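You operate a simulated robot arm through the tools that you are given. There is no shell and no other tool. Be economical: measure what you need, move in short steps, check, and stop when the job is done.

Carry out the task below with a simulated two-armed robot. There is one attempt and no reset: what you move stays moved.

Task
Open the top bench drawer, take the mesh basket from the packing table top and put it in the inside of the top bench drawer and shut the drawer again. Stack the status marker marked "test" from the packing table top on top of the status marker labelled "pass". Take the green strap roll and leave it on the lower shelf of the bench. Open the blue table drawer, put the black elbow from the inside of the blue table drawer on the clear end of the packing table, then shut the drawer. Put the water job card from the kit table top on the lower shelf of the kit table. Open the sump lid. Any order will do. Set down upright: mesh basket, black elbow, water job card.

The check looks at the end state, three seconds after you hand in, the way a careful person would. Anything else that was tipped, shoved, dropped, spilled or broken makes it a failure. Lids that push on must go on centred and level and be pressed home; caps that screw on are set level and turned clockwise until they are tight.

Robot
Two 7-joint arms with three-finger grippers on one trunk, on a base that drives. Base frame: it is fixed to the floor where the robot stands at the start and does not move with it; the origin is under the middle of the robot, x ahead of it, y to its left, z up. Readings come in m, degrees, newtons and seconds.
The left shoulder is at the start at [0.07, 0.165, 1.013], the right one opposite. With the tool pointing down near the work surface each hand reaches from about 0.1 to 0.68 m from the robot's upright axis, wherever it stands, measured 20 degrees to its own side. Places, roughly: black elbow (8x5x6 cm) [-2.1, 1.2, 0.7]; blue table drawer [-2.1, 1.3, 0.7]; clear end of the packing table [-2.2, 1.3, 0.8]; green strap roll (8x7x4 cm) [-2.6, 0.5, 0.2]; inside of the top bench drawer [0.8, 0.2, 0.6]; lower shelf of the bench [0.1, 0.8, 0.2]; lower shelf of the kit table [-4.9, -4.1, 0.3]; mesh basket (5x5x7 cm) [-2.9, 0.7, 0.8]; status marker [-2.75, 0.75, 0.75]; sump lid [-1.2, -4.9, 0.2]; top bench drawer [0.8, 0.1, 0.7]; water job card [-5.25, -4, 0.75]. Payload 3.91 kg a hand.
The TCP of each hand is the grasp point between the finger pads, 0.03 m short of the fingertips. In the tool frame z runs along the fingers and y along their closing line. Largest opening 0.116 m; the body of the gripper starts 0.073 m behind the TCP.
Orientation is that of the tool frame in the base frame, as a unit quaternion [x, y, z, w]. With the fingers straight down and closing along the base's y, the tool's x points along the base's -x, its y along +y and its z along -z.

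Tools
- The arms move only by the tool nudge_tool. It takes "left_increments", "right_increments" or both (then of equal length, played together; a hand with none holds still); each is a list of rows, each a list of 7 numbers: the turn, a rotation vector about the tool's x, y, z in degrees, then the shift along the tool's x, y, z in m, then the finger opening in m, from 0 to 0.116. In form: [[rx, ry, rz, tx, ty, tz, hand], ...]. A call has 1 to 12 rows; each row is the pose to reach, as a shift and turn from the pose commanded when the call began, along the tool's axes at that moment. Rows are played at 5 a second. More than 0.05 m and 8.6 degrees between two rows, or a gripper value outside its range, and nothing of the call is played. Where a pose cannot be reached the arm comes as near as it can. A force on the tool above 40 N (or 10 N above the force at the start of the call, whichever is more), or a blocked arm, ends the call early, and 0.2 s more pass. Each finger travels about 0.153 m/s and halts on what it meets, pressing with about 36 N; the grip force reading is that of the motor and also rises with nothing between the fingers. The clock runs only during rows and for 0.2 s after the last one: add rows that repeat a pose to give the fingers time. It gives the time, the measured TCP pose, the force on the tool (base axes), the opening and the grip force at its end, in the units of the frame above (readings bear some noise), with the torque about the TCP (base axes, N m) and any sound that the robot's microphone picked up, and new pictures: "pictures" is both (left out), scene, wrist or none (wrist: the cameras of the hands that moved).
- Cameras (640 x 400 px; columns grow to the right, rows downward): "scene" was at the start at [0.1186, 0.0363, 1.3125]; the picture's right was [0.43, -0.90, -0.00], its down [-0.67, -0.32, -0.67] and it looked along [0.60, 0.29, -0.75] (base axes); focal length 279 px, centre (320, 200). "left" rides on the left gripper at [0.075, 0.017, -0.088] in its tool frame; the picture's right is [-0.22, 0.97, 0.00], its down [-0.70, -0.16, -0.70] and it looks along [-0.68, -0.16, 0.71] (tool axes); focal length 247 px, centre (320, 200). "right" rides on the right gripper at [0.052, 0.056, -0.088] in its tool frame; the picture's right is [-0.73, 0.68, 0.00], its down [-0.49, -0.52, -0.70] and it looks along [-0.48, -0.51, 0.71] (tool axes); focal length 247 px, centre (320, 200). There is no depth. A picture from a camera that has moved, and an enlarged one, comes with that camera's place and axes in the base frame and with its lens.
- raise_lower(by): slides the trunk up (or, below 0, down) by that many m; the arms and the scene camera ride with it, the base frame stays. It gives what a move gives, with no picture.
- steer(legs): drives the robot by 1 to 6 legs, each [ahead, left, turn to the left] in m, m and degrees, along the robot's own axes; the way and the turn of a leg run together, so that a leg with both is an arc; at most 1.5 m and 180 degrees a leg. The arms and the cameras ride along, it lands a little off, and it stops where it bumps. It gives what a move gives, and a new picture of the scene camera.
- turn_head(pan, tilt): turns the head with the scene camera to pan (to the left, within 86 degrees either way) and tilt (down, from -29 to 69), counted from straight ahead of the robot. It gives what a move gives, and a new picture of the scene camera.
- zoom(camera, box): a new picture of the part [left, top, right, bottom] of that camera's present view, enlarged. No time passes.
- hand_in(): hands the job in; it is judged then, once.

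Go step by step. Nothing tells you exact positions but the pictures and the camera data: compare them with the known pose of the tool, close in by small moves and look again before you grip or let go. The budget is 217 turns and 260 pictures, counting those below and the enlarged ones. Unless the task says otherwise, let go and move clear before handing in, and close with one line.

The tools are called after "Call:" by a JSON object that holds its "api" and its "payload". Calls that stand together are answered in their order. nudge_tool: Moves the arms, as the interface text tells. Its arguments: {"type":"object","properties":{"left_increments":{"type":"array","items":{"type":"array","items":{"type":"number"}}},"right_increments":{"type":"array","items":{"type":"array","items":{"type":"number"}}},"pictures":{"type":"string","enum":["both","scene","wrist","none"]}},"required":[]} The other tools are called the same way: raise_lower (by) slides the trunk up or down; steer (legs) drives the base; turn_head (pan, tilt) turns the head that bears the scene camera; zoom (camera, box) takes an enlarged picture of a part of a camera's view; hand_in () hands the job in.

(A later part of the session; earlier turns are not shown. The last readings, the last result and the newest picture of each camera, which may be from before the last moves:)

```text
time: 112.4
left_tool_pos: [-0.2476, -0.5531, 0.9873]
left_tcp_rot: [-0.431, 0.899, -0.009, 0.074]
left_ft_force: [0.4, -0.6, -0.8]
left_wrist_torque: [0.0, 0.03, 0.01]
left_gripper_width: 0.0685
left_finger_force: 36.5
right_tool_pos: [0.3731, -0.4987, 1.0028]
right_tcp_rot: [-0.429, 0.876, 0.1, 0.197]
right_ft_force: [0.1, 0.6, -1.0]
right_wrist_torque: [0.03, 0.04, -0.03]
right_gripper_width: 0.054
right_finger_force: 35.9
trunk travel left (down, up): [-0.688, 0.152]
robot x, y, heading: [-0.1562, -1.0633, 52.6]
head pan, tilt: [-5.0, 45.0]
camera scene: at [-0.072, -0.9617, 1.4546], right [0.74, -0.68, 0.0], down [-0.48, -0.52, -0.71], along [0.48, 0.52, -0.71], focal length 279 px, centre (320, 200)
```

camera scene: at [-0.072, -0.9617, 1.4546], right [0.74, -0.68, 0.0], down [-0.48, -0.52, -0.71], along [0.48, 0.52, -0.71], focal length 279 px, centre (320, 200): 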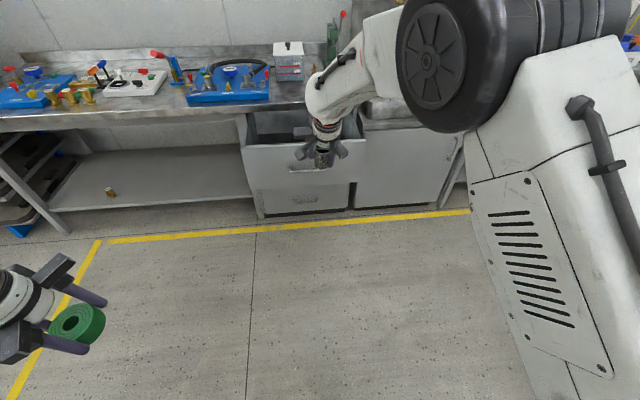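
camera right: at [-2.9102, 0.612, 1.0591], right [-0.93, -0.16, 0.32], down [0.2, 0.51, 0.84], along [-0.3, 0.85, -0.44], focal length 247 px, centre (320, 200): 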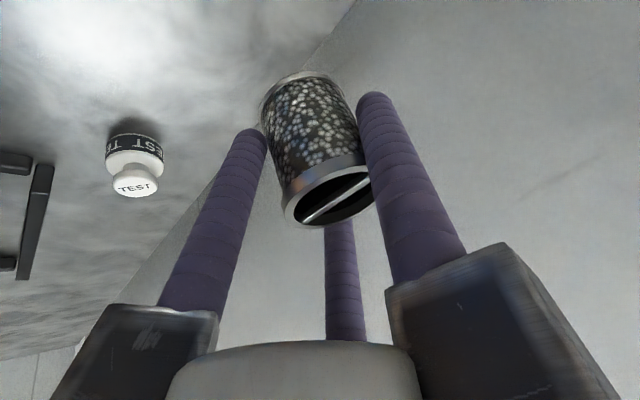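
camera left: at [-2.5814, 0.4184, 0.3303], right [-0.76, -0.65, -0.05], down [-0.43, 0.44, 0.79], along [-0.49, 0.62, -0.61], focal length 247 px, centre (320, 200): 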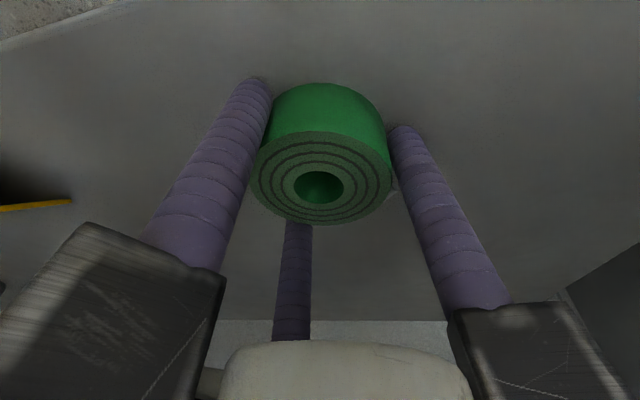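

The basket is above the floor in front of the drawer, still held. The drawer front tops out near z 0.79. I'll drive so the basket is over the drawer opening, then look.

Call:
{"api": "steer", "payload": {"legs": [[0.5, 0.063, 0]]}}

Call:
{"api": "zoom", "payload": {"camera": "right", "box": [0, 0, 640, 400]}}

```text
time: 115.4
left_tool_pos: [-0.0026, -0.1261, 0.9879]
left_tcp_rot: [-0.431, 0.899, -0.009, 0.075]
left_ft_force: [0.0, 0.4, -0.1]
left_wrist_torque: [0.03, 0.01, -0.03]
left_gripper_width: 0.0682
left_finger_force: 35.5
right_tool_pos: [0.6178, -0.0672, 1.0025]
right_tcp_rot: [-0.429, 0.876, 0.101, 0.198]
right_ft_force: [0.2, -0.4, -0.5]
right_wrist_torque: [-0.03, 0.0, 0.01]
right_gripper_width: 0.0534
right_finger_force: 36.0
trunk travel left (down, up): [-0.688, 0.152]
robot x, y, heading: [0.0954, -0.6347, 52.6]
head pan, tilt: [-5.0, 45.0]
camera scene: at [0.1753, -0.5331, 1.4547], right [0.74, -0.67, 0.0], down [-0.48, -0.52, -0.71], along [0.48, 0.52, -0.71], focal length 279 px, centre (320, 200)
```

scene: 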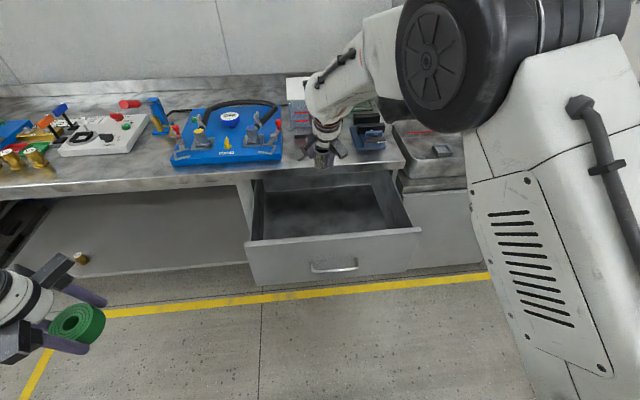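

```text
1.00 times, centred on (320, 200) of right (not enlarged: the box is as wide or as high as the picture)
camera zoom: at [0.5228, -0.1014, 1.0586], right [-0.13, 0.94, 0.32], down [0.5, -0.22, 0.84], along [0.85, 0.27, -0.44], focal length 247 px, centre (320, 200)
```

zoom: 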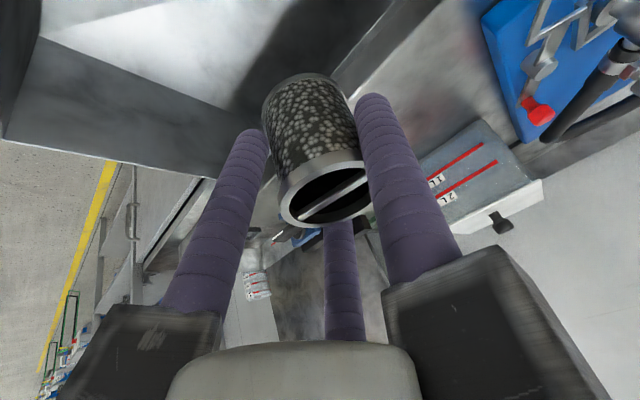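

The basket hangs over the drawer opening. I'll shift 3 cm further in and lower with the trunk.

Call:
{"api": "steer", "payload": {"legs": [[0.03, 0, 0]]}}

Call:
{"api": "raise_lower", "payload": {"by": -0.3}}

Call:
{"api": "turn_head", "payload": {"pan": -5, "tilt": 50}}

```text
time: 116.2
left_tool_pos: [0.0133, -0.1055, 0.9878]
left_tcp_rot: [-0.432, 0.899, -0.008, 0.077]
left_ft_force: [0.1, -0.9, -0.9]
left_wrist_torque: [0.0, -0.02, 0.01]
left_gripper_width: 0.0687
left_finger_force: 36.3
right_tool_pos: [0.634, -0.0468, 1.0046]
right_tcp_rot: [-0.428, 0.876, 0.101, 0.2]
right_ft_force: [0.5, -0.9, -0.3]
right_wrist_torque: [0.03, 0.01, 0.01]
right_gripper_width: 0.0534
right_finger_force: 36.5
trunk travel left (down, up): [-0.688, 0.152]
robot x, y, heading: [0.1099, -0.6134, 52.5]
head pan, tilt: [-5.0, 45.0]
camera scene: at [0.1906, -0.5132, 1.4552], right [0.74, -0.67, 0.0], down [-0.48, -0.52, -0.71], along [0.48, 0.52, -0.7], focal length 279 px, centre (320, 200)
```

scene: 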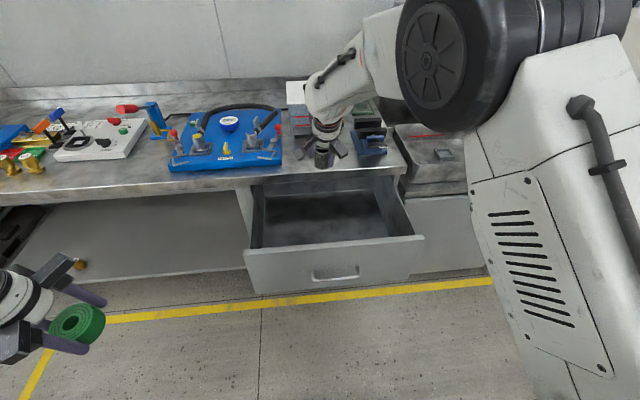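

```text
time: 119.2
left_tool_pos: [0.015, -0.104, 0.6882]
left_tcp_rot: [-0.431, 0.899, -0.009, 0.075]
left_ft_force: [-0.7, 0.0, -0.6]
left_wrist_torque: [0.02, -0.03, 0.03]
left_gripper_width: 0.0682
left_finger_force: 36.4
right_tool_pos: [0.6362, -0.0455, 0.7043]
right_tcp_rot: [-0.429, 0.876, 0.101, 0.198]
right_ft_force: [0.0, -0.6, -1.0]
right_wrist_torque: [0.04, 0.0, 0.0]
right_gripper_width: 0.0532
right_finger_force: 35.8
trunk travel left (down, up): [-0.388, 0.452]
robot x, y, heading: [0.1086, -0.6129, 52.6]
head pan, tilt: [-5.0, 45.0]
```

```text
time: 119.9
left_tool_pos: [0.0147, -0.1038, 0.6859]
left_tcp_rot: [-0.432, 0.899, -0.009, 0.075]
left_ft_force: [0.5, 0.4, -0.2]
left_wrist_torque: [0.02, 0.01, 0.0]
left_gripper_width: 0.0684
left_finger_force: 35.7
right_tool_pos: [0.6353, -0.045, 0.7036]
right_tcp_rot: [-0.429, 0.876, 0.1, 0.197]
right_ft_force: [0.4, 0.4, -0.7]
right_wrist_torque: [-0.02, 0.0, 0.03]
right_gripper_width: 0.0532
right_finger_force: 36.1
trunk travel left (down, up): [-0.388, 0.452]
robot x, y, heading: [0.1124, -0.6141, 52.3]
head pan, tilt: [-5.0, 50.0]
camera scene: at [0.1904, -0.5129, 1.1477], right [0.74, -0.67, 0.0], down [-0.52, -0.57, -0.64], along [0.43, 0.47, -0.77], focal length 279 px, centre (320, 200)
```

scene: 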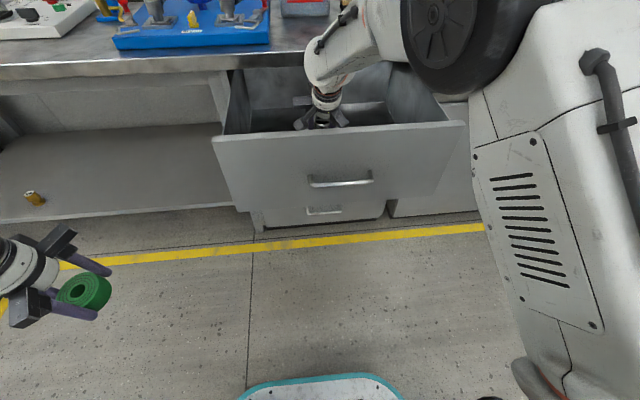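

The basket is inside the drawer. I'll lower gently until it touches the floor.

Call:
{"api": "nudge_tool", "payload": {"right_increments": [[0, 0, 0, 0.003, 0, 0.0063, 0.035], [0, 0, 0, 0.006, 0, 0.0126, 0.035], [0, 0, 0, 0.009, 0, 0.019, 0.035], [0, 0, 0, 0.012, 0, 0.0253, 0.035], [0, 0, 0, 0.015, 0, 0.0316, 0.035], [0, 0, 0, 0.018, 0, 0.038, 0.035], [0, 0, 0, 0.021, 0, 0.0443, 0.035], [0, 0, 0, 0.024, 0, 0.0506, 0.035]], "pictures": "wrist"}}

```text
time: 121.7
left_tool_pos: [0.0151, -0.103, 0.6878]
left_tcp_rot: [-0.432, 0.899, -0.008, 0.075]
left_ft_force: [-0.1, 0.7, -1.1]
left_wrist_torque: [-0.03, 0.02, 0.0]
left_gripper_width: 0.0681
left_finger_force: 35.5
right_tool_pos: [0.6351, -0.0445, 0.6458]
right_tcp_rot: [-0.429, 0.876, 0.1, 0.198]
right_ft_force: [-0.4, -0.3, -1.0]
right_wrist_torque: [-0.02, -0.02, 0.0]
right_gripper_width: 0.0533
right_finger_force: 35.4
trunk travel left (down, up): [-0.388, 0.452]
robot x, y, heading: [0.1108, -0.6122, 52.5]
head pan, tilt: [-5.0, 50.0]
camera right: at [0.5411, -0.0773, 0.7022], right [-0.13, 0.94, 0.32], down [0.5, -0.22, 0.84], along [0.85, 0.27, -0.44], focal length 247 px, centre (320, 200)
```

right: 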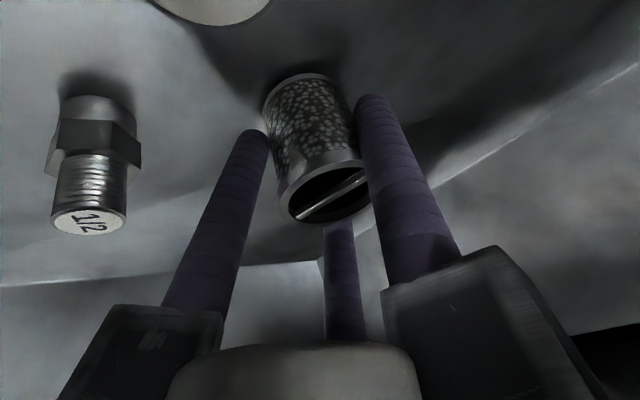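

A fitting stands nearby but clear of the basket, and the floor is close. Lowering on in smaller steps.

Call:
{"api": "nudge_tool", "payload": {"right_increments": [[0, 0, 0, 0.002, 0, 0.0045, 0.035], [0, 0, 0, 0.004, 0, 0.009, 0.035], [0, 0, 0, 0.0065, 0, 0.0135, 0.035], [0, 0, 0, 0.0086, 0, 0.018, 0.035], [0, 0, 0, 0.0108, 0, 0.0226, 0.035], [0, 0, 0, 0.013, 0, 0.027, 0.035], [0, 0, 0, 0.0152, 0, 0.0316, 0.035], [0, 0, 0, 0.0173, 0, 0.036, 0.035]], "pictures": "wrist"}}

```text
time: 122.6
left_tool_pos: [0.0152, -0.1026, 0.687]
left_tcp_rot: [-0.431, 0.899, -0.01, 0.075]
left_ft_force: [1.9, 0.1, -0.7]
left_wrist_torque: [-0.02, 0.01, -0.01]
left_gripper_width: 0.0682
left_finger_force: 35.7
right_tool_pos: [0.6406, -0.0402, 0.6406]
right_tcp_rot: [-0.425, 0.874, 0.107, 0.208]
right_ft_force: [1.8, 2.2, 17.8]
right_wrist_torque: [-0.1, 0.14, -0.02]
right_gripper_width: 0.0537
right_finger_force: 36.3
trunk travel left (down, up): [-0.388, 0.452]
robot x, y, heading: [0.109, -0.6114, 52.8]
head pan, tilt: [-5.0, 50.0]
stopped in row 4 (right hand): the force on the tool passed its limit at 41 N (the readings are from after the stop); the commanded pose is now the measured one
camera right: at [0.5444, -0.073, 0.6947], right [-0.13, 0.93, 0.34], down [0.49, -0.24, 0.84], along [0.86, 0.28, -0.43], focal length 247 px, centre (320, 200)
```

right: 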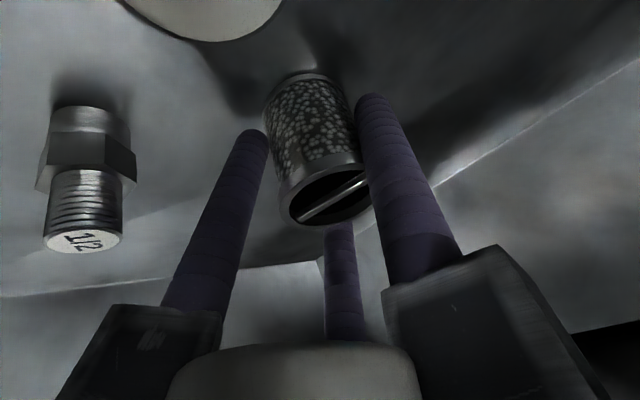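

Contact with the drawer floor. I'll ease off slightly, open the fingers and look.

Call:
{"api": "nudge_tool", "payload": {"right_increments": [[0, 1, 0, -0.0005, 0, -0.001, 0.05], [0, 1, 0, -0.0005, 0, -0.001, 0.06], [0, 1, 0, -0.0005, 0, -0.001, 0.075], [0, 1, 0, -0.0005, 0, -0.001, 0.09]], "pictures": "wrist"}}

```text
time: 123.6
left_tool_pos: [0.0149, -0.1038, 0.6874]
left_tcp_rot: [-0.432, 0.899, -0.008, 0.076]
left_ft_force: [-0.3, 0.1, -1.0]
left_wrist_torque: [0.0, -0.03, -0.01]
left_gripper_width: 0.0681
left_finger_force: 36.2
right_tool_pos: [0.6382, -0.0425, 0.6362]
right_tcp_rot: [-0.429, 0.876, 0.1, 0.196]
right_ft_force: [0.0, 0.1, 0.3]
right_wrist_torque: [0.0, -0.02, -0.06]
right_gripper_width: 0.0901
right_finger_force: 0.0
trunk travel left (down, up): [-0.388, 0.452]
robot x, y, heading: [0.111, -0.6121, 52.8]
head pan, tilt: [-5.0, 50.0]
camera right: at [0.5437, -0.0742, 0.6929], right [-0.13, 0.94, 0.32], down [0.5, -0.22, 0.84], along [0.85, 0.27, -0.44], focal length 247 px, centre (320, 200)
```

right: 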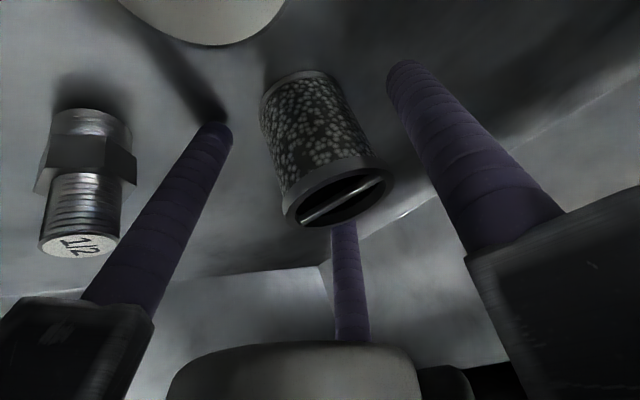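

The basket stands upright and free. Raising the trunk straight up and clearing out.

Call:
{"api": "raise_lower", "payload": {"by": 0.3}}

Call:
{"api": "steer", "payload": {"legs": [[-0.45, 0, 2.5]]}}

```text
time: 126.6
left_tool_pos: [0.015, -0.103, 0.9868]
left_tcp_rot: [-0.432, 0.899, -0.009, 0.075]
left_ft_force: [0.3, 0.4, -1.1]
left_wrist_torque: [0.02, 0.01, 0.02]
left_gripper_width: 0.0682
left_finger_force: 35.4
right_tool_pos: [0.6387, -0.0417, 0.9354]
right_tcp_rot: [-0.429, 0.876, 0.1, 0.196]
right_ft_force: [1.3, -0.4, 0.8]
right_wrist_torque: [-0.01, 0.0, -0.01]
right_gripper_width: 0.0899
right_finger_force: 0.1
trunk travel left (down, up): [-0.688, 0.152]
robot x, y, heading: [0.1127, -0.6108, 52.7]
head pan, tilt: [-5.0, 50.0]
```

```text
time: 129.4
left_tool_pos: [-0.2738, -0.4733, 0.9881]
left_tcp_rot: [-0.45, 0.89, -0.008, 0.075]
left_ft_force: [-0.8, 0.5, -0.7]
left_wrist_torque: [-0.01, -0.01, -0.01]
left_gripper_width: 0.0683
left_finger_force: 36.0
right_tool_pos: [0.3464, -0.3861, 0.9362]
right_tcp_rot: [-0.446, 0.868, 0.104, 0.194]
right_ft_force: [-0.9, -0.2, 0.2]
right_wrist_torque: [-0.02, 0.01, -0.01]
right_gripper_width: 0.0899
right_finger_force: 0.0
trunk travel left (down, up): [-0.688, 0.152]
robot x, y, heading: [-0.1611, -0.977, 55.1]
head pan, tilt: [-5.0, 50.0]
camera scene: at [-0.082, -0.8762, 1.4477], right [0.77, -0.64, 0.0], down [-0.49, -0.59, -0.64], along [0.41, 0.49, -0.77], focal length 279 px, centre (320, 200)
```

scene: 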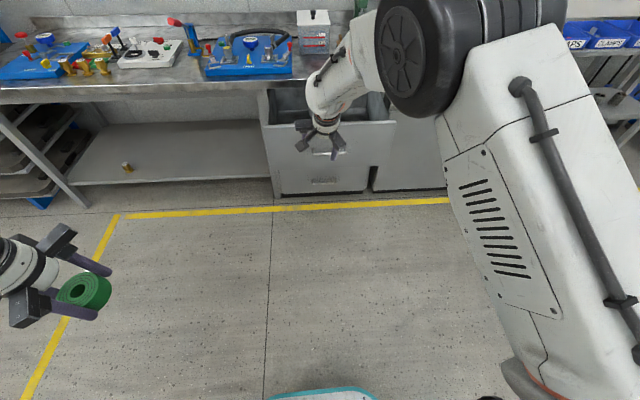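

Now I'll close the right fingers, pitch the tool horizontal and lower, ready to push the drawer front above its handle.

Call:
{"api": "nudge_tool", "payload": {"right_increments": [[0, -8, 0, 0, 0, 0, 0.06], [0, -16, 0, 0, 0, 0, 0.03], [0, -24, 0, 0, 0, 0, 0.0], [0, -32, 0, 0, 0, 0, 0.0], [0, -40, 0, 0, 0, 0, 0.0], [0, -48, 0, 0, 0, 0, 0.0], [0, -56, 0, 0, 0, 0, 0.0], [0, -64, 0, 0, 0, 0, 0.0], [0, -64, 0, 0, 0, 0, 0.0]], "pictures": "none"}}

Call:
{"api": "raise_lower", "payload": {"by": -0.19}}

Call:
{"api": "zoom", "payload": {"camera": "scene", "box": [0, 0, 640, 400]}}

```text
time: 131.4
left_tool_pos: [-0.2739, -0.474, 0.988]
left_tcp_rot: [-0.45, 0.89, -0.008, 0.075]
left_ft_force: [-0.5, -0.8, -1.4]
left_wrist_torque: [-0.04, -0.02, -0.04]
left_gripper_width: 0.0684
left_finger_force: 35.7
right_tool_pos: [0.3511, -0.3884, 0.936]
right_tcp_rot: [-0.32, 0.634, 0.323, 0.625]
right_ft_force: [-0.4, 0.0, 0.5]
right_wrist_torque: [0.0, -0.03, 0.02]
right_gripper_width: 0.0092
right_finger_force: 35.9
trunk travel left (down, up): [-0.688, 0.152]
robot x, y, heading: [-0.1553, -0.9829, 55.0]
head pan, tilt: [-5.0, 50.0]
```

```text
time: 133.4
left_tool_pos: [-0.275, -0.4741, 0.7971]
left_tcp_rot: [-0.451, 0.89, -0.008, 0.075]
left_ft_force: [0.0, 0.6, -0.2]
left_wrist_torque: [-0.04, 0.04, -0.02]
left_gripper_width: 0.0681
left_finger_force: 36.0
right_tool_pos: [0.3509, -0.388, 0.7468]
right_tcp_rot: [-0.32, 0.634, 0.325, 0.624]
right_ft_force: [-0.6, 0.4, 0.7]
right_wrist_torque: [0.01, 0.01, -0.01]
right_gripper_width: 0.0091
right_finger_force: 35.9
trunk travel left (down, up): [-0.498, 0.342]
robot x, y, heading: [-0.1584, -0.9773, 54.7]
head pan, tilt: [-5.0, 50.0]
```

```text
1.00 times, centred on (320, 200) of scene (not enlarged: the box is as wide or as high as the picture)
camera zoom: at [-0.0822, -0.8767, 1.2578], right [0.77, -0.64, 0.0], down [-0.49, -0.59, -0.64], along [0.41, 0.49, -0.77], focal length 279 px, centre (320, 200)
```

zoom: 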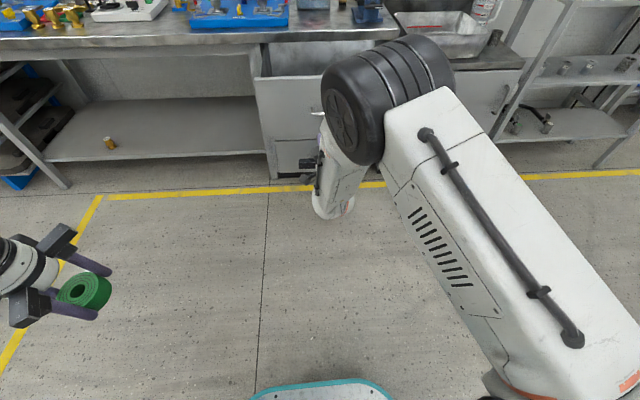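

Aligned with the drawer front above the handle. I'll close the gap by driving, then push slowly with the arm so that the basket isn't tipped.

Call:
{"api": "steer", "payload": {"legs": [[0.21, -0.03, 0]]}}

Call:
{"api": "nudge_tool", "payload": {"right_increments": [[0, 0, 0, 0, 0, 0.01, 0], [0, 0, 0, 0, 0, 0.02, 0], [0, 0, 0, 0, 0, 0.03, 0], [0, 0, 0, 0, 0, 0.04, 0], [0, 0, 0, 0, 0, 0.05, 0], [0, 0, 0, 0, 0, 0.06, 0], [0, 0, 0, 0, 0, 0.07, 0], [0, 0, 0, 0, 0, 0.08, 0], [0, 0, 0, 0, 0, 0.09, 0], [0, 0, 0, 0, 0, 0.1, 0], [0, 0, 0, 0, 0, 0.11, 0], [0, 0, 0, 0, 0, 0.12, 0]], "pictures": "both"}}

```text
time: 135.1
left_tool_pos: [-0.1304, -0.3212, 0.7972]
left_tcp_rot: [-0.451, 0.889, -0.007, 0.075]
left_ft_force: [0.1, 0.0, -1.7]
left_wrist_torque: [-0.02, 0.01, 0.01]
left_gripper_width: 0.0681
left_finger_force: 35.7
right_tool_pos: [0.4952, -0.2341, 0.745]
right_tcp_rot: [-0.321, 0.634, 0.325, 0.624]
right_ft_force: [-0.3, -0.4, -1.0]
right_wrist_torque: [0.02, -0.01, -0.02]
right_gripper_width: 0.0091
right_finger_force: 35.8
trunk travel left (down, up): [-0.498, 0.342]
robot x, y, heading: [-0.0115, -0.824, 55.0]
head pan, tilt: [-5.0, 50.0]
camera scene: at [0.0626, -0.7225, 1.2576], right [0.77, -0.64, 0.0], down [-0.49, -0.59, -0.64], along [0.41, 0.49, -0.77], focal length 279 px, centre (320, 200)
```

scene: 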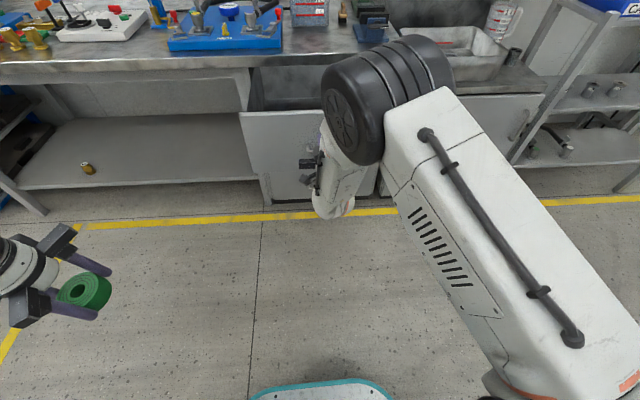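

```text
time: 137.7
left_tool_pos: [-0.1303, -0.3209, 0.7964]
left_tcp_rot: [-0.451, 0.889, -0.006, 0.075]
left_ft_force: [-0.4, 1.1, -1.1]
left_wrist_torque: [-0.05, -0.03, -0.01]
left_gripper_width: 0.0681
left_finger_force: 36.1
right_tool_pos: [0.5639, -0.1368, 0.745]
right_tcp_rot: [-0.32, 0.635, 0.324, 0.625]
right_ft_force: [0.3, 0.0, 0.0]
right_wrist_torque: [0.0, 0.02, -0.01]
right_gripper_width: 0.0091
right_finger_force: 35.9
trunk travel left (down, up): [-0.498, 0.342]
robot x, y, heading: [-0.0146, -0.8248, 55.0]
head pan, tilt: [-5.0, 50.0]
camera scene: at [0.0621, -0.7231, 1.2577], right [0.77, -0.64, 0.0], down [-0.49, -0.59, -0.64], along [0.41, 0.49, -0.77], focal length 279 px, centre (320, 200)
camera right: at [0.4678, -0.1751, 0.6931], right [-0.54, 0.4, 0.74], down [0.02, -0.87, 0.49], along [0.84, 0.28, 0.46], focal length 247 px, centre (320, 200)
```

scene: 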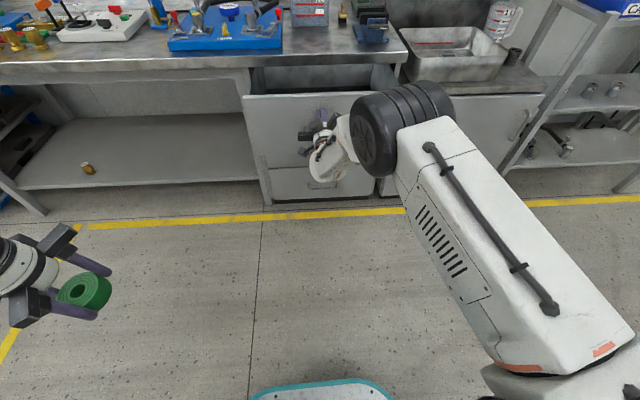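
right: 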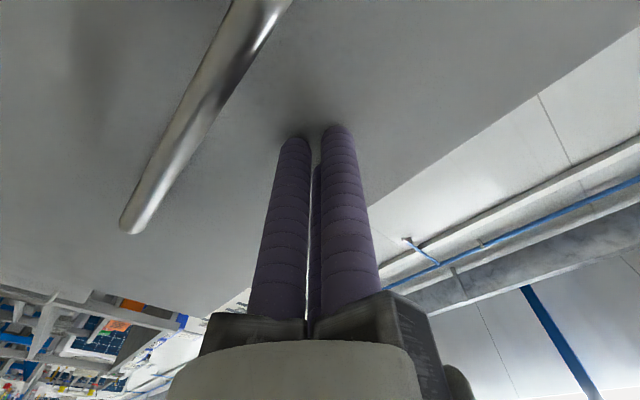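

The drawer is sliding in smoothly. I'll continue with short base legs.

Call:
{"api": "steer", "payload": {"legs": [[0.03, 0, 0], [0.04, 0, 0], [0.04, 0, 0], [0.03, 0, 0]]}}

Call:
{"api": "nudge_tool", "payload": {"right_increments": [[0, 0, 0, 0, 0, 0.01, 0], [0, 0, 0, 0, 0, 0.02, 0], [0, 0, 0, 0, 0, 0.03, 0], [0, 0, 0, 0, 0, 0.04, 0], [0, 0, 0, 0, 0, 0.05, 0], [0, 0, 0, 0, 0, 0.06, 0], [0, 0, 0, 0, 0, 0.07, 0], [0, 0, 0, 0, 0, 0.08, 0]], "pictures": "scene"}}

```text
time: 139.9
left_tool_pos: [-0.0513, -0.2067, 0.797]
left_tcp_rot: [-0.451, 0.889, -0.009, 0.074]
left_ft_force: [0.1, 0.4, -1.6]
left_wrist_torque: [-0.07, -0.01, 0.03]
left_gripper_width: 0.0679
left_finger_force: 36.1
right_tool_pos: [0.6434, -0.0231, 0.7442]
right_tcp_rot: [-0.32, 0.634, 0.324, 0.625]
right_ft_force: [1.1, 0.5, -0.4]
right_wrist_torque: [0.03, -0.04, -0.02]
right_gripper_width: 0.0091
right_finger_force: 45.0
trunk travel left (down, up): [-0.498, 0.342]
robot x, y, heading: [0.0648, -0.7128, 55.2]
head pan, tilt: [-5.0, 50.0]
camera scene: at [0.1417, -0.6085, 1.2577], right [0.77, -0.64, 0.0], down [-0.49, -0.59, -0.64], along [0.41, 0.49, -0.77], focal length 279 px, centre (320, 200)
```

scene: 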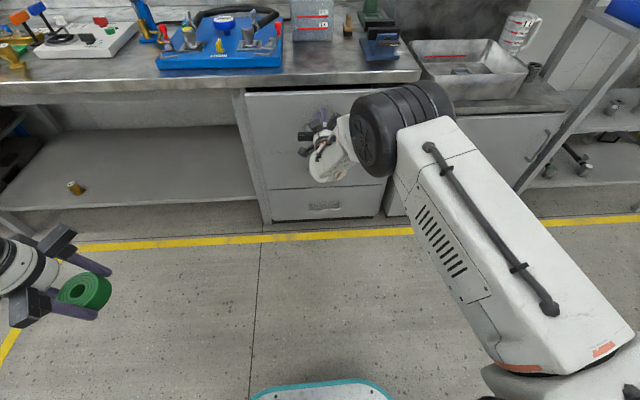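

```text
time: 141.2
left_tool_pos: [-0.0528, -0.2116, 0.7989]
left_tcp_rot: [-0.449, 0.89, -0.007, 0.077]
left_ft_force: [-0.4, -0.1, -1.3]
left_wrist_torque: [0.01, -0.02, 0.02]
left_gripper_width: 0.0682
left_finger_force: 35.9
right_tool_pos: [0.672, 0.0141, 0.7424]
right_tcp_rot: [-0.32, 0.636, 0.324, 0.623]
right_ft_force: [-15.0, -26.3, 10.2]
right_wrist_torque: [0.52, -0.34, -0.23]
right_gripper_width: 0.0086
right_finger_force: 44.6
trunk travel left (down, up): [-0.498, 0.342]
robot x, y, heading: [0.0678, -0.7145, 54.8]
head pan, tilt: [-5.0, 50.0]
stopped in row 6 (right hand): the force on the tool passed its limit at 55 N (the readings are from after the stop); the commanded pose is now the measured one
camera scene: at [0.1378, -0.6148, 1.2585], right [0.77, -0.64, 0.0], down [-0.49, -0.58, -0.65], along [0.41, 0.49, -0.76], focal length 279 px, centre (320, 200)
```

scene: 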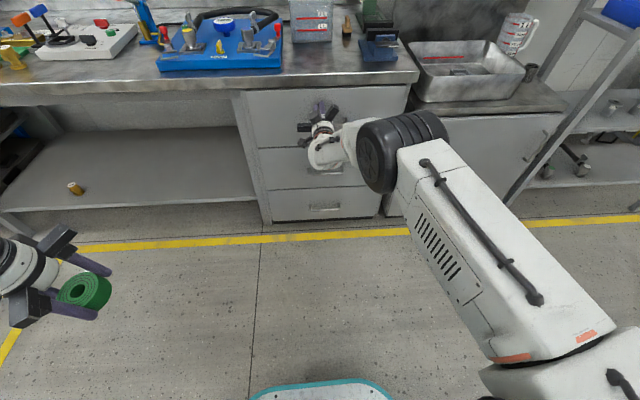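

The drawer hit its stop, apparently shut. I'll back off and check the front.

Call:
{"api": "steer", "payload": {"legs": [[-0.25, 0.0, 0]]}}

Call:
{"api": "zoom", "payload": {"camera": "scene", "box": [210, 40, 450, 190]}}

```text
time: 143.0
left_tool_pos: [-0.1949, -0.4118, 0.797]
left_tcp_rot: [-0.451, 0.889, -0.007, 0.075]
left_ft_force: [-0.6, -0.7, -0.7]
left_wrist_torque: [0.01, -0.05, 0.0]
left_gripper_width: 0.068
left_finger_force: 36.0
right_tool_pos: [0.5312, -0.1869, 0.7394]
right_tcp_rot: [-0.32, 0.638, 0.322, 0.622]
right_ft_force: [-0.5, -0.1, 0.3]
right_wrist_torque: [-0.02, 0.01, -0.02]
right_gripper_width: 0.0092
right_finger_force: 44.9
trunk travel left (down, up): [-0.498, 0.342]
robot x, y, heading: [-0.0761, -0.9191, 55.3]
head pan, tilt: [-5.0, 50.0]
camera scene: at [-0.002, -0.8148, 1.2578], right [0.77, -0.64, 0.0], down [-0.49, -0.59, -0.64], along [0.41, 0.49, -0.77], focal length 279 px, centre (320, 200)
```

scene: 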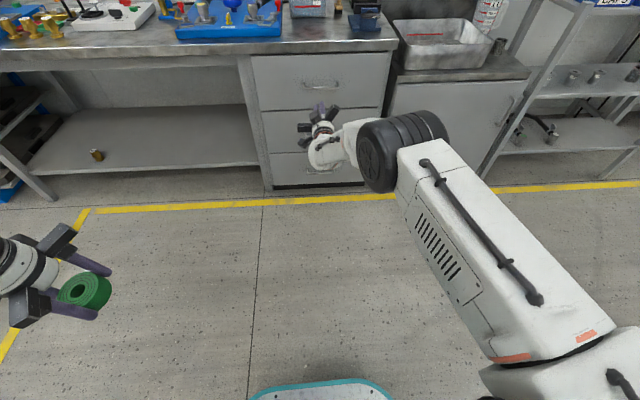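

```text
2.67 times, centred on (330, 115) of scene
camera zoom: at [-0.002, -0.8148, 1.2578], right [0.77, -0.64, 0.0], down [-0.49, -0.59, -0.64], along [0.41, 0.49, -0.77], focal length 744 px, centre (293, 427)
```

zoom: 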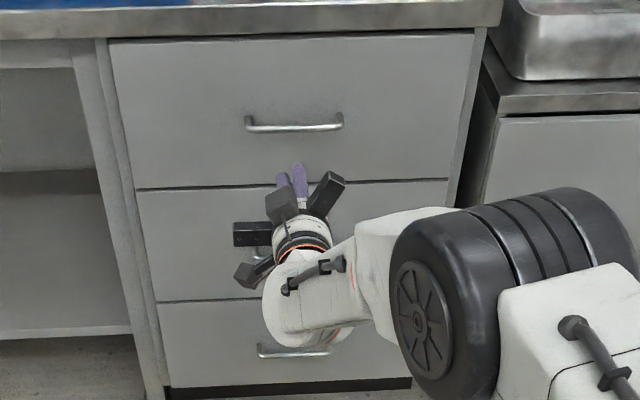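

The drawer is flush. Next is the roll: I'll fold the right arm back to vertical and extend the left hand forward for the bench's lower shelf.

Call:
{"api": "nudge_tool", "payload": {"right_increments": [[0, 8, 0, 0, 0, -0.03, 0], [0, 16, 0, 0, 0, -0.06, 0], [0, 24, 0, 0, 0, -0.1, 0], [0, 32, 0, 0, 0, -0.14, 0], [0, 40, 0, 0, 0, -0.18, 0], [0, 48, 0, 0, 0, -0.22, 0.02], [0, 56, 0, 0, 0, -0.26, 0.04], [0, 64, 0, 0, 0, -0.3, 0.06], [0, 72, 0, 0, 0, -0.34, 0.08], [0, 80, 0, 0, 0, -0.38, 0.08], [0, 88, 0, 0, 0, -0.42, 0.08], [0, 88, 0, 0, 0, -0.45, 0.08]], "left_increments": [[0, 0, 0, -0.015, -0.012, 0.002, 0.04], [0, 0, 0, -0.03, -0.024, 0.004, 0.04], [0, 0, 0, -0.045, -0.036, 0.006, 0.04], [0, 0, 0, -0.06, -0.048, 0.008, 0.04], [0, 0, 0, -0.075, -0.06, 0.01, 0.04], [0, 0, 0, -0.09, -0.072, 0.012, 0.04], [0, 0, 0, -0.105, -0.084, 0.014, 0.04], [0, 0, 0, -0.12, -0.096, 0.016, 0.04], [0, 0, 0, -0.13, -0.108, 0.018, 0.04], [0, 0, 0, -0.14, -0.12, 0.019, 0.04], [0, 0, 0, -0.15, -0.13, 0.02, 0.04], [0, 0, 0, -0.15, -0.13, 0.02, 0.04]], "pictures": "none"}}

Call:
{"api": "raise_lower", "payload": {"by": -0.4}}

Call:
{"api": "turn_head", "payload": {"pan": 10, "tilt": 35}}

```text
time: 144.8
left_tool_pos: [-0.0487, -0.3738, 0.8035]
left_tcp_rot: [-0.449, 0.89, -0.007, 0.076]
left_ft_force: [0.3, 0.8, -1.5]
left_wrist_torque: [0.01, 0.05, 0.0]
left_gripper_width: 0.068
left_finger_force: 35.4
right_tool_pos: [0.3524, -0.461, 0.6498]
right_tcp_rot: [-0.426, 0.893, 0.083, 0.122]
right_ft_force: [-0.4, -0.9, 0.1]
right_wrist_torque: [0.05, 0.0, 0.02]
right_gripper_width: 0.06
right_finger_force: 0.1
trunk travel left (down, up): [-0.498, 0.342]
robot x, y, heading: [-0.077, -0.9113, 54.7]
head pan, tilt: [-5.0, 50.0]
stopped in row 8 (right hand): the arm was blocked; the commanded pose is now the measured one
```

```text
time: 148.7
left_tool_pos: [-0.0492, -0.3734, 0.4039]
left_tcp_rot: [-0.451, 0.889, -0.008, 0.075]
left_ft_force: [-0.5, -1.0, -0.6]
left_wrist_torque: [0.01, 0.05, -0.01]
left_gripper_width: 0.0679
left_finger_force: 36.7
right_tool_pos: [0.3526, -0.4606, 0.2529]
right_tcp_rot: [-0.426, 0.892, 0.083, 0.122]
right_ft_force: [-0.5, 0.0, -0.5]
right_wrist_torque: [0.02, 0.0, 0.0]
right_gripper_width: 0.0599
right_finger_force: 0.0
trunk travel left (down, up): [-0.098, 0.742]
robot x, y, heading: [-0.0762, -0.9157, 55.0]
head pan, tilt: [-5.0, 50.0]
```

```text
time: 149.4
left_tool_pos: [-0.048, -0.3738, 0.4029]
left_tcp_rot: [-0.451, 0.889, -0.008, 0.075]
left_ft_force: [0.1, -0.2, -0.7]
left_wrist_torque: [0.04, 0.03, -0.01]
left_gripper_width: 0.068
left_finger_force: 35.6
right_tool_pos: [0.3523, -0.4615, 0.2528]
right_tcp_rot: [-0.426, 0.893, 0.082, 0.123]
right_ft_force: [-0.2, 0.8, 0.1]
right_wrist_torque: [0.04, 0.0, -0.02]
right_gripper_width: 0.06
right_finger_force: 0.0
trunk travel left (down, up): [-0.098, 0.742]
robot x, y, heading: [-0.0778, -0.9175, 55.1]
head pan, tilt: [10.0, 35.0]
camera scene: at [-0.0136, -0.7934, 0.8794], right [0.91, -0.42, 0.0], down [-0.24, -0.52, -0.82], along [0.35, 0.74, -0.57], focal length 279 px, centre (320, 200)
```

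scene: 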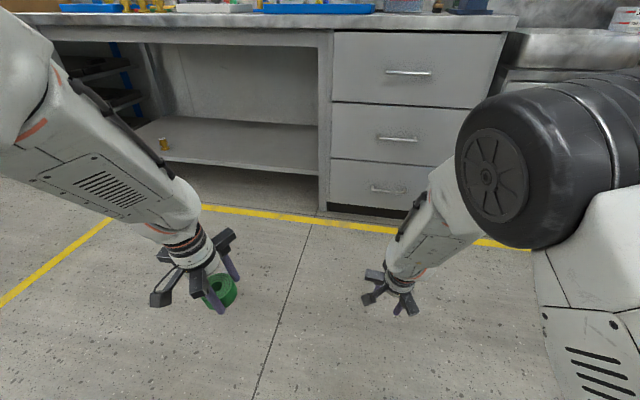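

The right hand stopped too far forward and low. I'll move it out to the right, back and up.

Call:
{"api": "nudge_tool", "payload": {"right_increments": [[0, 2, 0, 0.0, -0.03, -0.03, 0.06], [0, 4, 0, 0.0, -0.06, -0.06, 0.06], [0, 6, 0, 0.0, -0.09, -0.09, 0.06], [0, 8, 0, 0.02, -0.12, -0.12, 0.06], [0, 10, 0, 0.05, -0.15, -0.14, 0.06], [0, 12, 0, 0.08, -0.18, -0.16, 0.06], [0, 14, 0, 0.12, -0.2, -0.17, 0.06], [0, 16, 0, 0.16, -0.22, -0.18, 0.06], [0, 16, 0, 0.2, -0.22, -0.18, 0.06], [0, 16, 0, 0.24, -0.22, -0.18, 0.06]], "pictures": "scene"}}

```text
time: 151.6
left_tool_pos: [-0.0489, -0.3745, 0.4041]
left_tcp_rot: [-0.45, 0.89, -0.008, 0.076]
left_ft_force: [0.2, -0.5, -0.6]
left_wrist_torque: [0.0, 0.0, -0.01]
left_gripper_width: 0.0679
left_finger_force: 36.2
right_tool_pos: [0.3797, -0.7923, 0.3514]
right_tcp_rot: [-0.436, 0.899, 0.021, -0.002]
right_ft_force: [-0.6, 0.1, 0.0]
right_wrist_torque: [-0.03, -0.03, 0.0]
right_gripper_width: 0.0599
right_finger_force: 0.1
right hand out of reach, approached as far as the arm can: row 10
trunk travel left (down, up): [-0.098, 0.742]
robot x, y, heading: [-0.0782, -0.918, 55.3]
head pan, tilt: [10.0, 35.0]
camera scene: at [-0.0138, -0.7934, 0.8795], right [0.91, -0.42, 0.0], down [-0.24, -0.52, -0.82], along [0.35, 0.74, -0.57], focal length 279 px, centre (320, 200)
```

scene: 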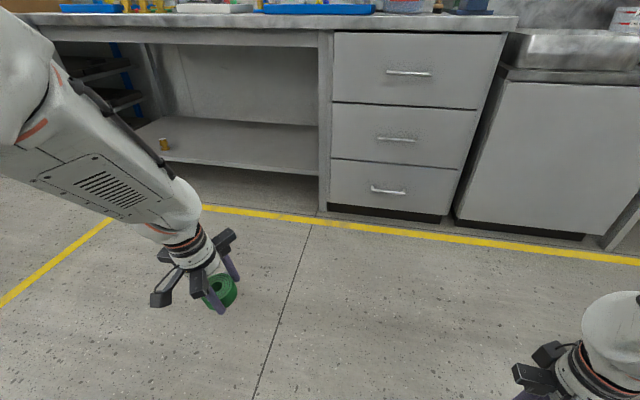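

The right hand is tucked in. Now I'll move left and ahead so the roll comes in over the bench's lower shelf (z about 0.25).

Call:
{"api": "steer", "payload": {"legs": [[0, 0.58, 0], [0.62, 0, 0]]}}

Call:
{"api": "zoom", "payload": {"camera": "left", "box": [0, 0, 640, 400]}}

```text
time: 158.1
left_tool_pos: [-0.1751, 0.4766, 0.4034]
left_tcp_rot: [-0.453, 0.889, -0.007, 0.074]
left_ft_force: [0.8, -0.3, -1.7]
left_wrist_torque: [0.01, -0.01, 0.02]
left_gripper_width: 0.068
left_finger_force: 36.3
right_tool_pos: [0.2554, 0.06, 0.3511]
right_tcp_rot: [-0.439, 0.898, 0.02, -0.002]
right_ft_force: [0.1, 0.1, 0.2]
right_wrist_torque: [0.03, 0.0, -0.02]
right_gripper_width: 0.0602
right_finger_force: 0.1
trunk travel left (down, up): [-0.098, 0.742]
robot x, y, heading: [-0.1986, -0.0675, 55.3]
head pan, tilt: [10.0, 35.0]
camera scene: at [-0.1373, 0.0569, 0.8794], right [0.91, -0.42, 0.0], down [-0.24, -0.52, -0.82], along [0.34, 0.74, -0.57], focal length 279 px, centre (320, 200)
```

scene: 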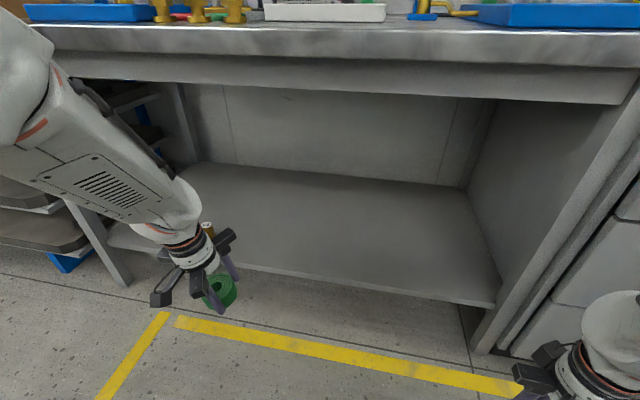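

```text
1.00 times, centred on (320, 200) of left (not enlarged: the box is as wide or as high as the picture)
camera zoom: at [-0.2449, 0.4219, 0.4807], right [-0.65, 0.76, -0.05], down [0.43, 0.43, 0.79], along [0.62, 0.5, -0.61], focal length 247 px, centre (320, 200)
```

zoom: 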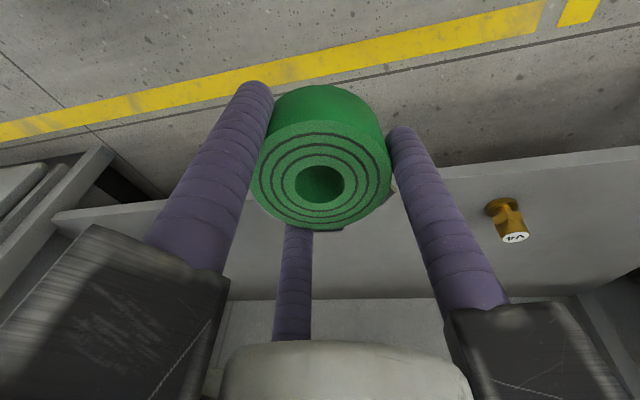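

The view is clear: brass fitting well to the left of the drop spot. I'll drive 14 cm further, then extend the arm 11 cm in.

Call:
{"api": "steer", "payload": {"legs": [[0.14, 0, 0]]}}

Call:
{"api": "nudge_tool", "payload": {"left_increments": [[0, 0, 0, -0.037, 0.001, 0.005, 0.04], [0, 0, 0, -0.074, 0.002, 0.009, 0.04], [0, 0, 0, -0.109, 0.0024, 0.0137, 0.04], [0, 0, 0, -0.106, 0.004, 0.0385, 0.04], [0, 0, 0, -0.103, 0.006, 0.063, 0.04], [0, 0, 0, -0.101, 0.008, 0.083, 0.04]], "pictures": "wrist"}}

```text
time: 159.4
left_tool_pos: [-0.0914, 0.5937, 0.4037]
left_tcp_rot: [-0.451, 0.889, -0.008, 0.075]
left_ft_force: [0.5, -0.8, -0.7]
left_wrist_torque: [0.01, -0.01, 0.01]
left_gripper_width: 0.068
left_finger_force: 35.5
right_tool_pos: [0.3364, 0.177, 0.3517]
right_tcp_rot: [-0.437, 0.899, 0.021, -0.002]
right_ft_force: [0.6, 0.2, 0.1]
right_wrist_torque: [0.0, 0.01, -0.01]
right_gripper_width: 0.0597
right_finger_force: 0.0
trunk travel left (down, up): [-0.098, 0.742]
robot x, y, heading: [-0.119, 0.0492, 55.1]
head pan, tilt: [10.0, 35.0]
camera scene: at [-0.0559, 0.1736, 0.8794], right [0.91, -0.42, 0.0], down [-0.24, -0.52, -0.82], along [0.34, 0.74, -0.57], focal length 279 px, centre (320, 200)
```

scene: 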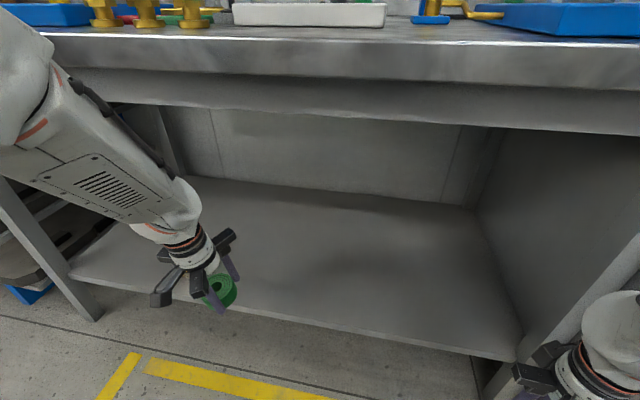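

```text
time: 160.8
left_tool_pos: [-0.0292, 0.684, 0.3336]
left_tcp_rot: [-0.451, 0.889, -0.008, 0.075]
left_ft_force: [0.2, -1.1, -0.8]
left_wrist_torque: [0.01, 0.01, 0.01]
left_gripper_width: 0.0679
left_finger_force: 35.4
right_tool_pos: [0.3361, 0.1761, 0.3507]
right_tcp_rot: [-0.437, 0.899, 0.02, -0.003]
right_ft_force: [-0.5, 1.0, -0.4]
right_wrist_torque: [-0.01, 0.01, 0.01]
right_gripper_width: 0.0602
right_finger_force: 0.0
trunk travel left (down, up): [-0.098, 0.742]
robot x, y, heading: [-0.1147, 0.0539, 55.1]
head pan, tilt: [10.0, 35.0]
camera left: at [-0.1, 0.6306, 0.411], right [-0.65, 0.76, -0.05], down [0.43, 0.43, 0.79], along [0.62, 0.49, -0.61], focal length 247 px, centre (320, 200)
```

left: 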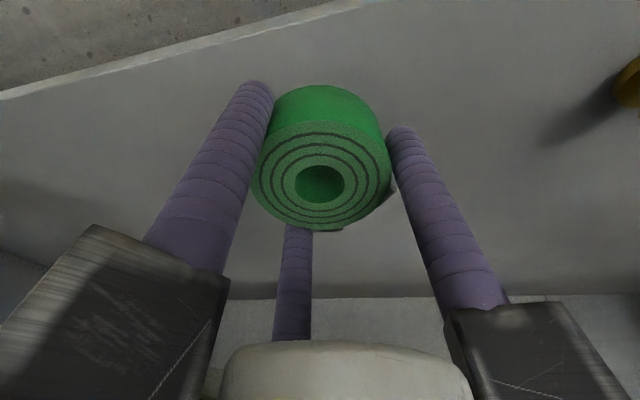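

Over the shelf with room all round. I'll lower slowly until contact.

Call:
{"api": "nudge_tool", "payload": {"left_increments": [[0, 0, 0, 0.0009, 0.0006, 0.007, 0.04], [0, 0, 0, 0.0018, 0.0011, 0.014, 0.04], [0, 0, 0, 0.0026, 0.0017, 0.021, 0.04], [0, 0, 0, 0.0035, 0.0022, 0.028, 0.04], [0, 0, 0, 0.0044, 0.0028, 0.035, 0.04], [0, 0, 0, 0.0053, 0.0033, 0.042, 0.04], [0, 0, 0, 0.0062, 0.004, 0.049, 0.04], [0, 0, 0, 0.007, 0.0045, 0.056, 0.04], [0, 0, 0, 0.008, 0.005, 0.063, 0.04], [0, 0, 0, 0.0088, 0.0055, 0.07, 0.04], [0, 0, 0, 0.0097, 0.006, 0.077, 0.04], [0, 0, 0, 0.0106, 0.0067, 0.084, 0.04]], "pictures": "wrist"}}

```text
time: 163.4
left_tool_pos: [-0.0253, 0.6859, 0.2584]
left_tcp_rot: [-0.451, 0.889, -0.005, 0.079]
left_ft_force: [-4.0, -8.3, 23.9]
left_wrist_torque: [-0.25, 0.93, 0.3]
left_gripper_width: 0.0691
left_finger_force: 35.9
right_tool_pos: [0.3357, 0.1752, 0.3516]
right_tcp_rot: [-0.437, 0.899, 0.021, -0.002]
right_ft_force: [-0.4, 0.4, -0.2]
right_wrist_torque: [0.0, 0.0, -0.01]
right_gripper_width: 0.0599
right_finger_force: 0.0
trunk travel left (down, up): [-0.098, 0.742]
robot x, y, heading: [-0.1214, 0.0487, 55.1]
head pan, tilt: [10.0, 35.0]
stopped in row 12 (left hand): the force on the tool passed its limit at 43 N (the readings are from after the stop); the commanded pose is now the measured one
camera left: at [-0.0966, 0.6308, 0.334], right [-0.65, 0.76, -0.05], down [0.43, 0.42, 0.8], along [0.63, 0.5, -0.6], focal length 247 px, centre (320, 200)
```

left: 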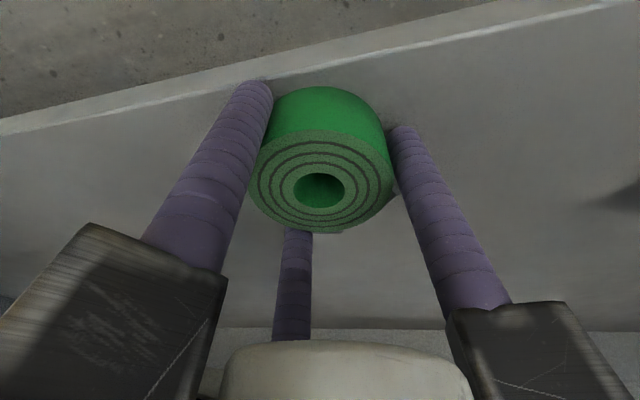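

Contact with the shelf. Releasing and lifting clear.

Call:
{"api": "nudge_tool", "payload": {"left_increments": [[0, 0, 0, -0.0002, 0, -0.002, 0.08], [0, 0, 0, -0.0002, 0, -0.002, 0.105], [0, 0, 0, -0.0002, 0, -0.002, 0.116], [0, 0, 0, -0.004, -0.002, -0.03, 0.116], [0, 0, 0, -0.008, -0.004, -0.06, 0.116], [0, 0, 0, -0.012, -0.006, -0.1, 0.116]], "pictures": "wrist"}}

Call:
{"api": "steer", "payload": {"legs": [[-0.7, 0, 0]]}}

```text
time: 164.8
left_tool_pos: [-0.0286, 0.6861, 0.3571]
left_tcp_rot: [-0.451, 0.889, -0.006, 0.077]
left_ft_force: [-0.4, 0.2, -0.2]
left_wrist_torque: [0.05, -0.01, 0.0]
left_gripper_width: 0.1159
left_finger_force: 0.1
right_tool_pos: [0.3356, 0.1765, 0.3512]
right_tcp_rot: [-0.436, 0.9, 0.02, -0.003]
right_ft_force: [1.1, 0.2, -0.2]
right_wrist_torque: [0.0, 0.0, 0.0]
right_gripper_width: 0.06
right_finger_force: 0.1
trunk travel left (down, up): [-0.098, 0.742]
robot x, y, heading: [-0.1217, 0.0494, 55.3]
head pan, tilt: [10.0, 35.0]
camera left: at [-0.0981, 0.6301, 0.4325], right [-0.65, 0.76, -0.05], down [0.43, 0.42, 0.8], along [0.62, 0.5, -0.6], focal length 247 px, centre (320, 200)
```

left: 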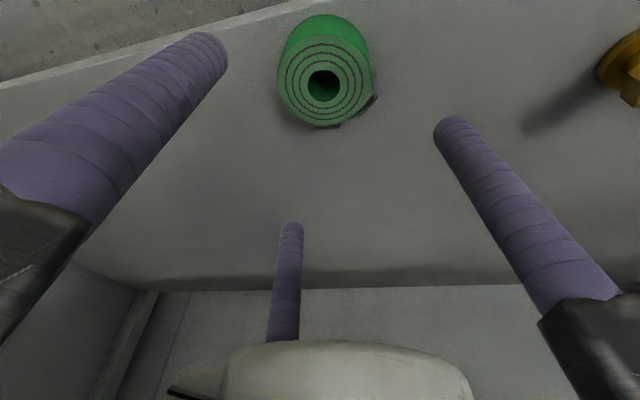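

```text
time: 168.5
left_tool_pos: [-0.414, 0.1238, 0.3567]
left_tcp_rot: [-0.445, 0.892, -0.007, 0.079]
left_ft_force: [-1.3, 0.0, -0.4]
left_wrist_torque: [0.0, 0.01, 0.03]
left_gripper_width: 0.1159
left_finger_force: 0.0
right_tool_pos: [-0.0594, -0.3909, 0.3511]
right_tcp_rot: [-0.43, 0.903, 0.021, -0.002]
right_ft_force: [0.1, -0.4, -0.3]
right_wrist_torque: [0.01, 0.05, -0.01]
right_gripper_width: 0.0603
right_finger_force: 0.2
trunk travel left (down, up): [-0.098, 0.742]
robot x, y, heading: [-0.5163, -0.5117, 54.3]
head pan, tilt: [10.0, 35.0]
camera scene: at [-0.4505, -0.3876, 0.8795], right [0.9, -0.43, 0.0], down [-0.25, -0.52, -0.82], along [0.36, 0.74, -0.57], focal length 279 px, centre (320, 200)
```

scene: 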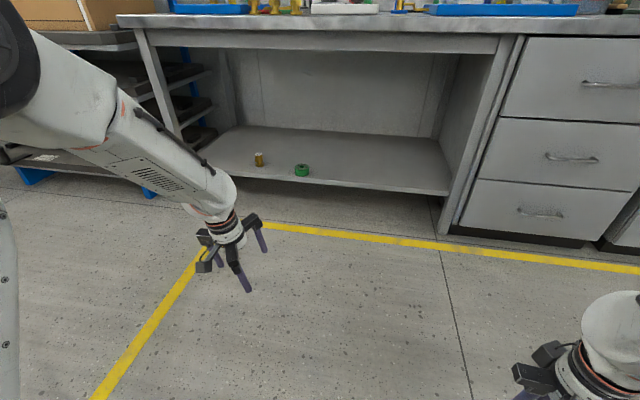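

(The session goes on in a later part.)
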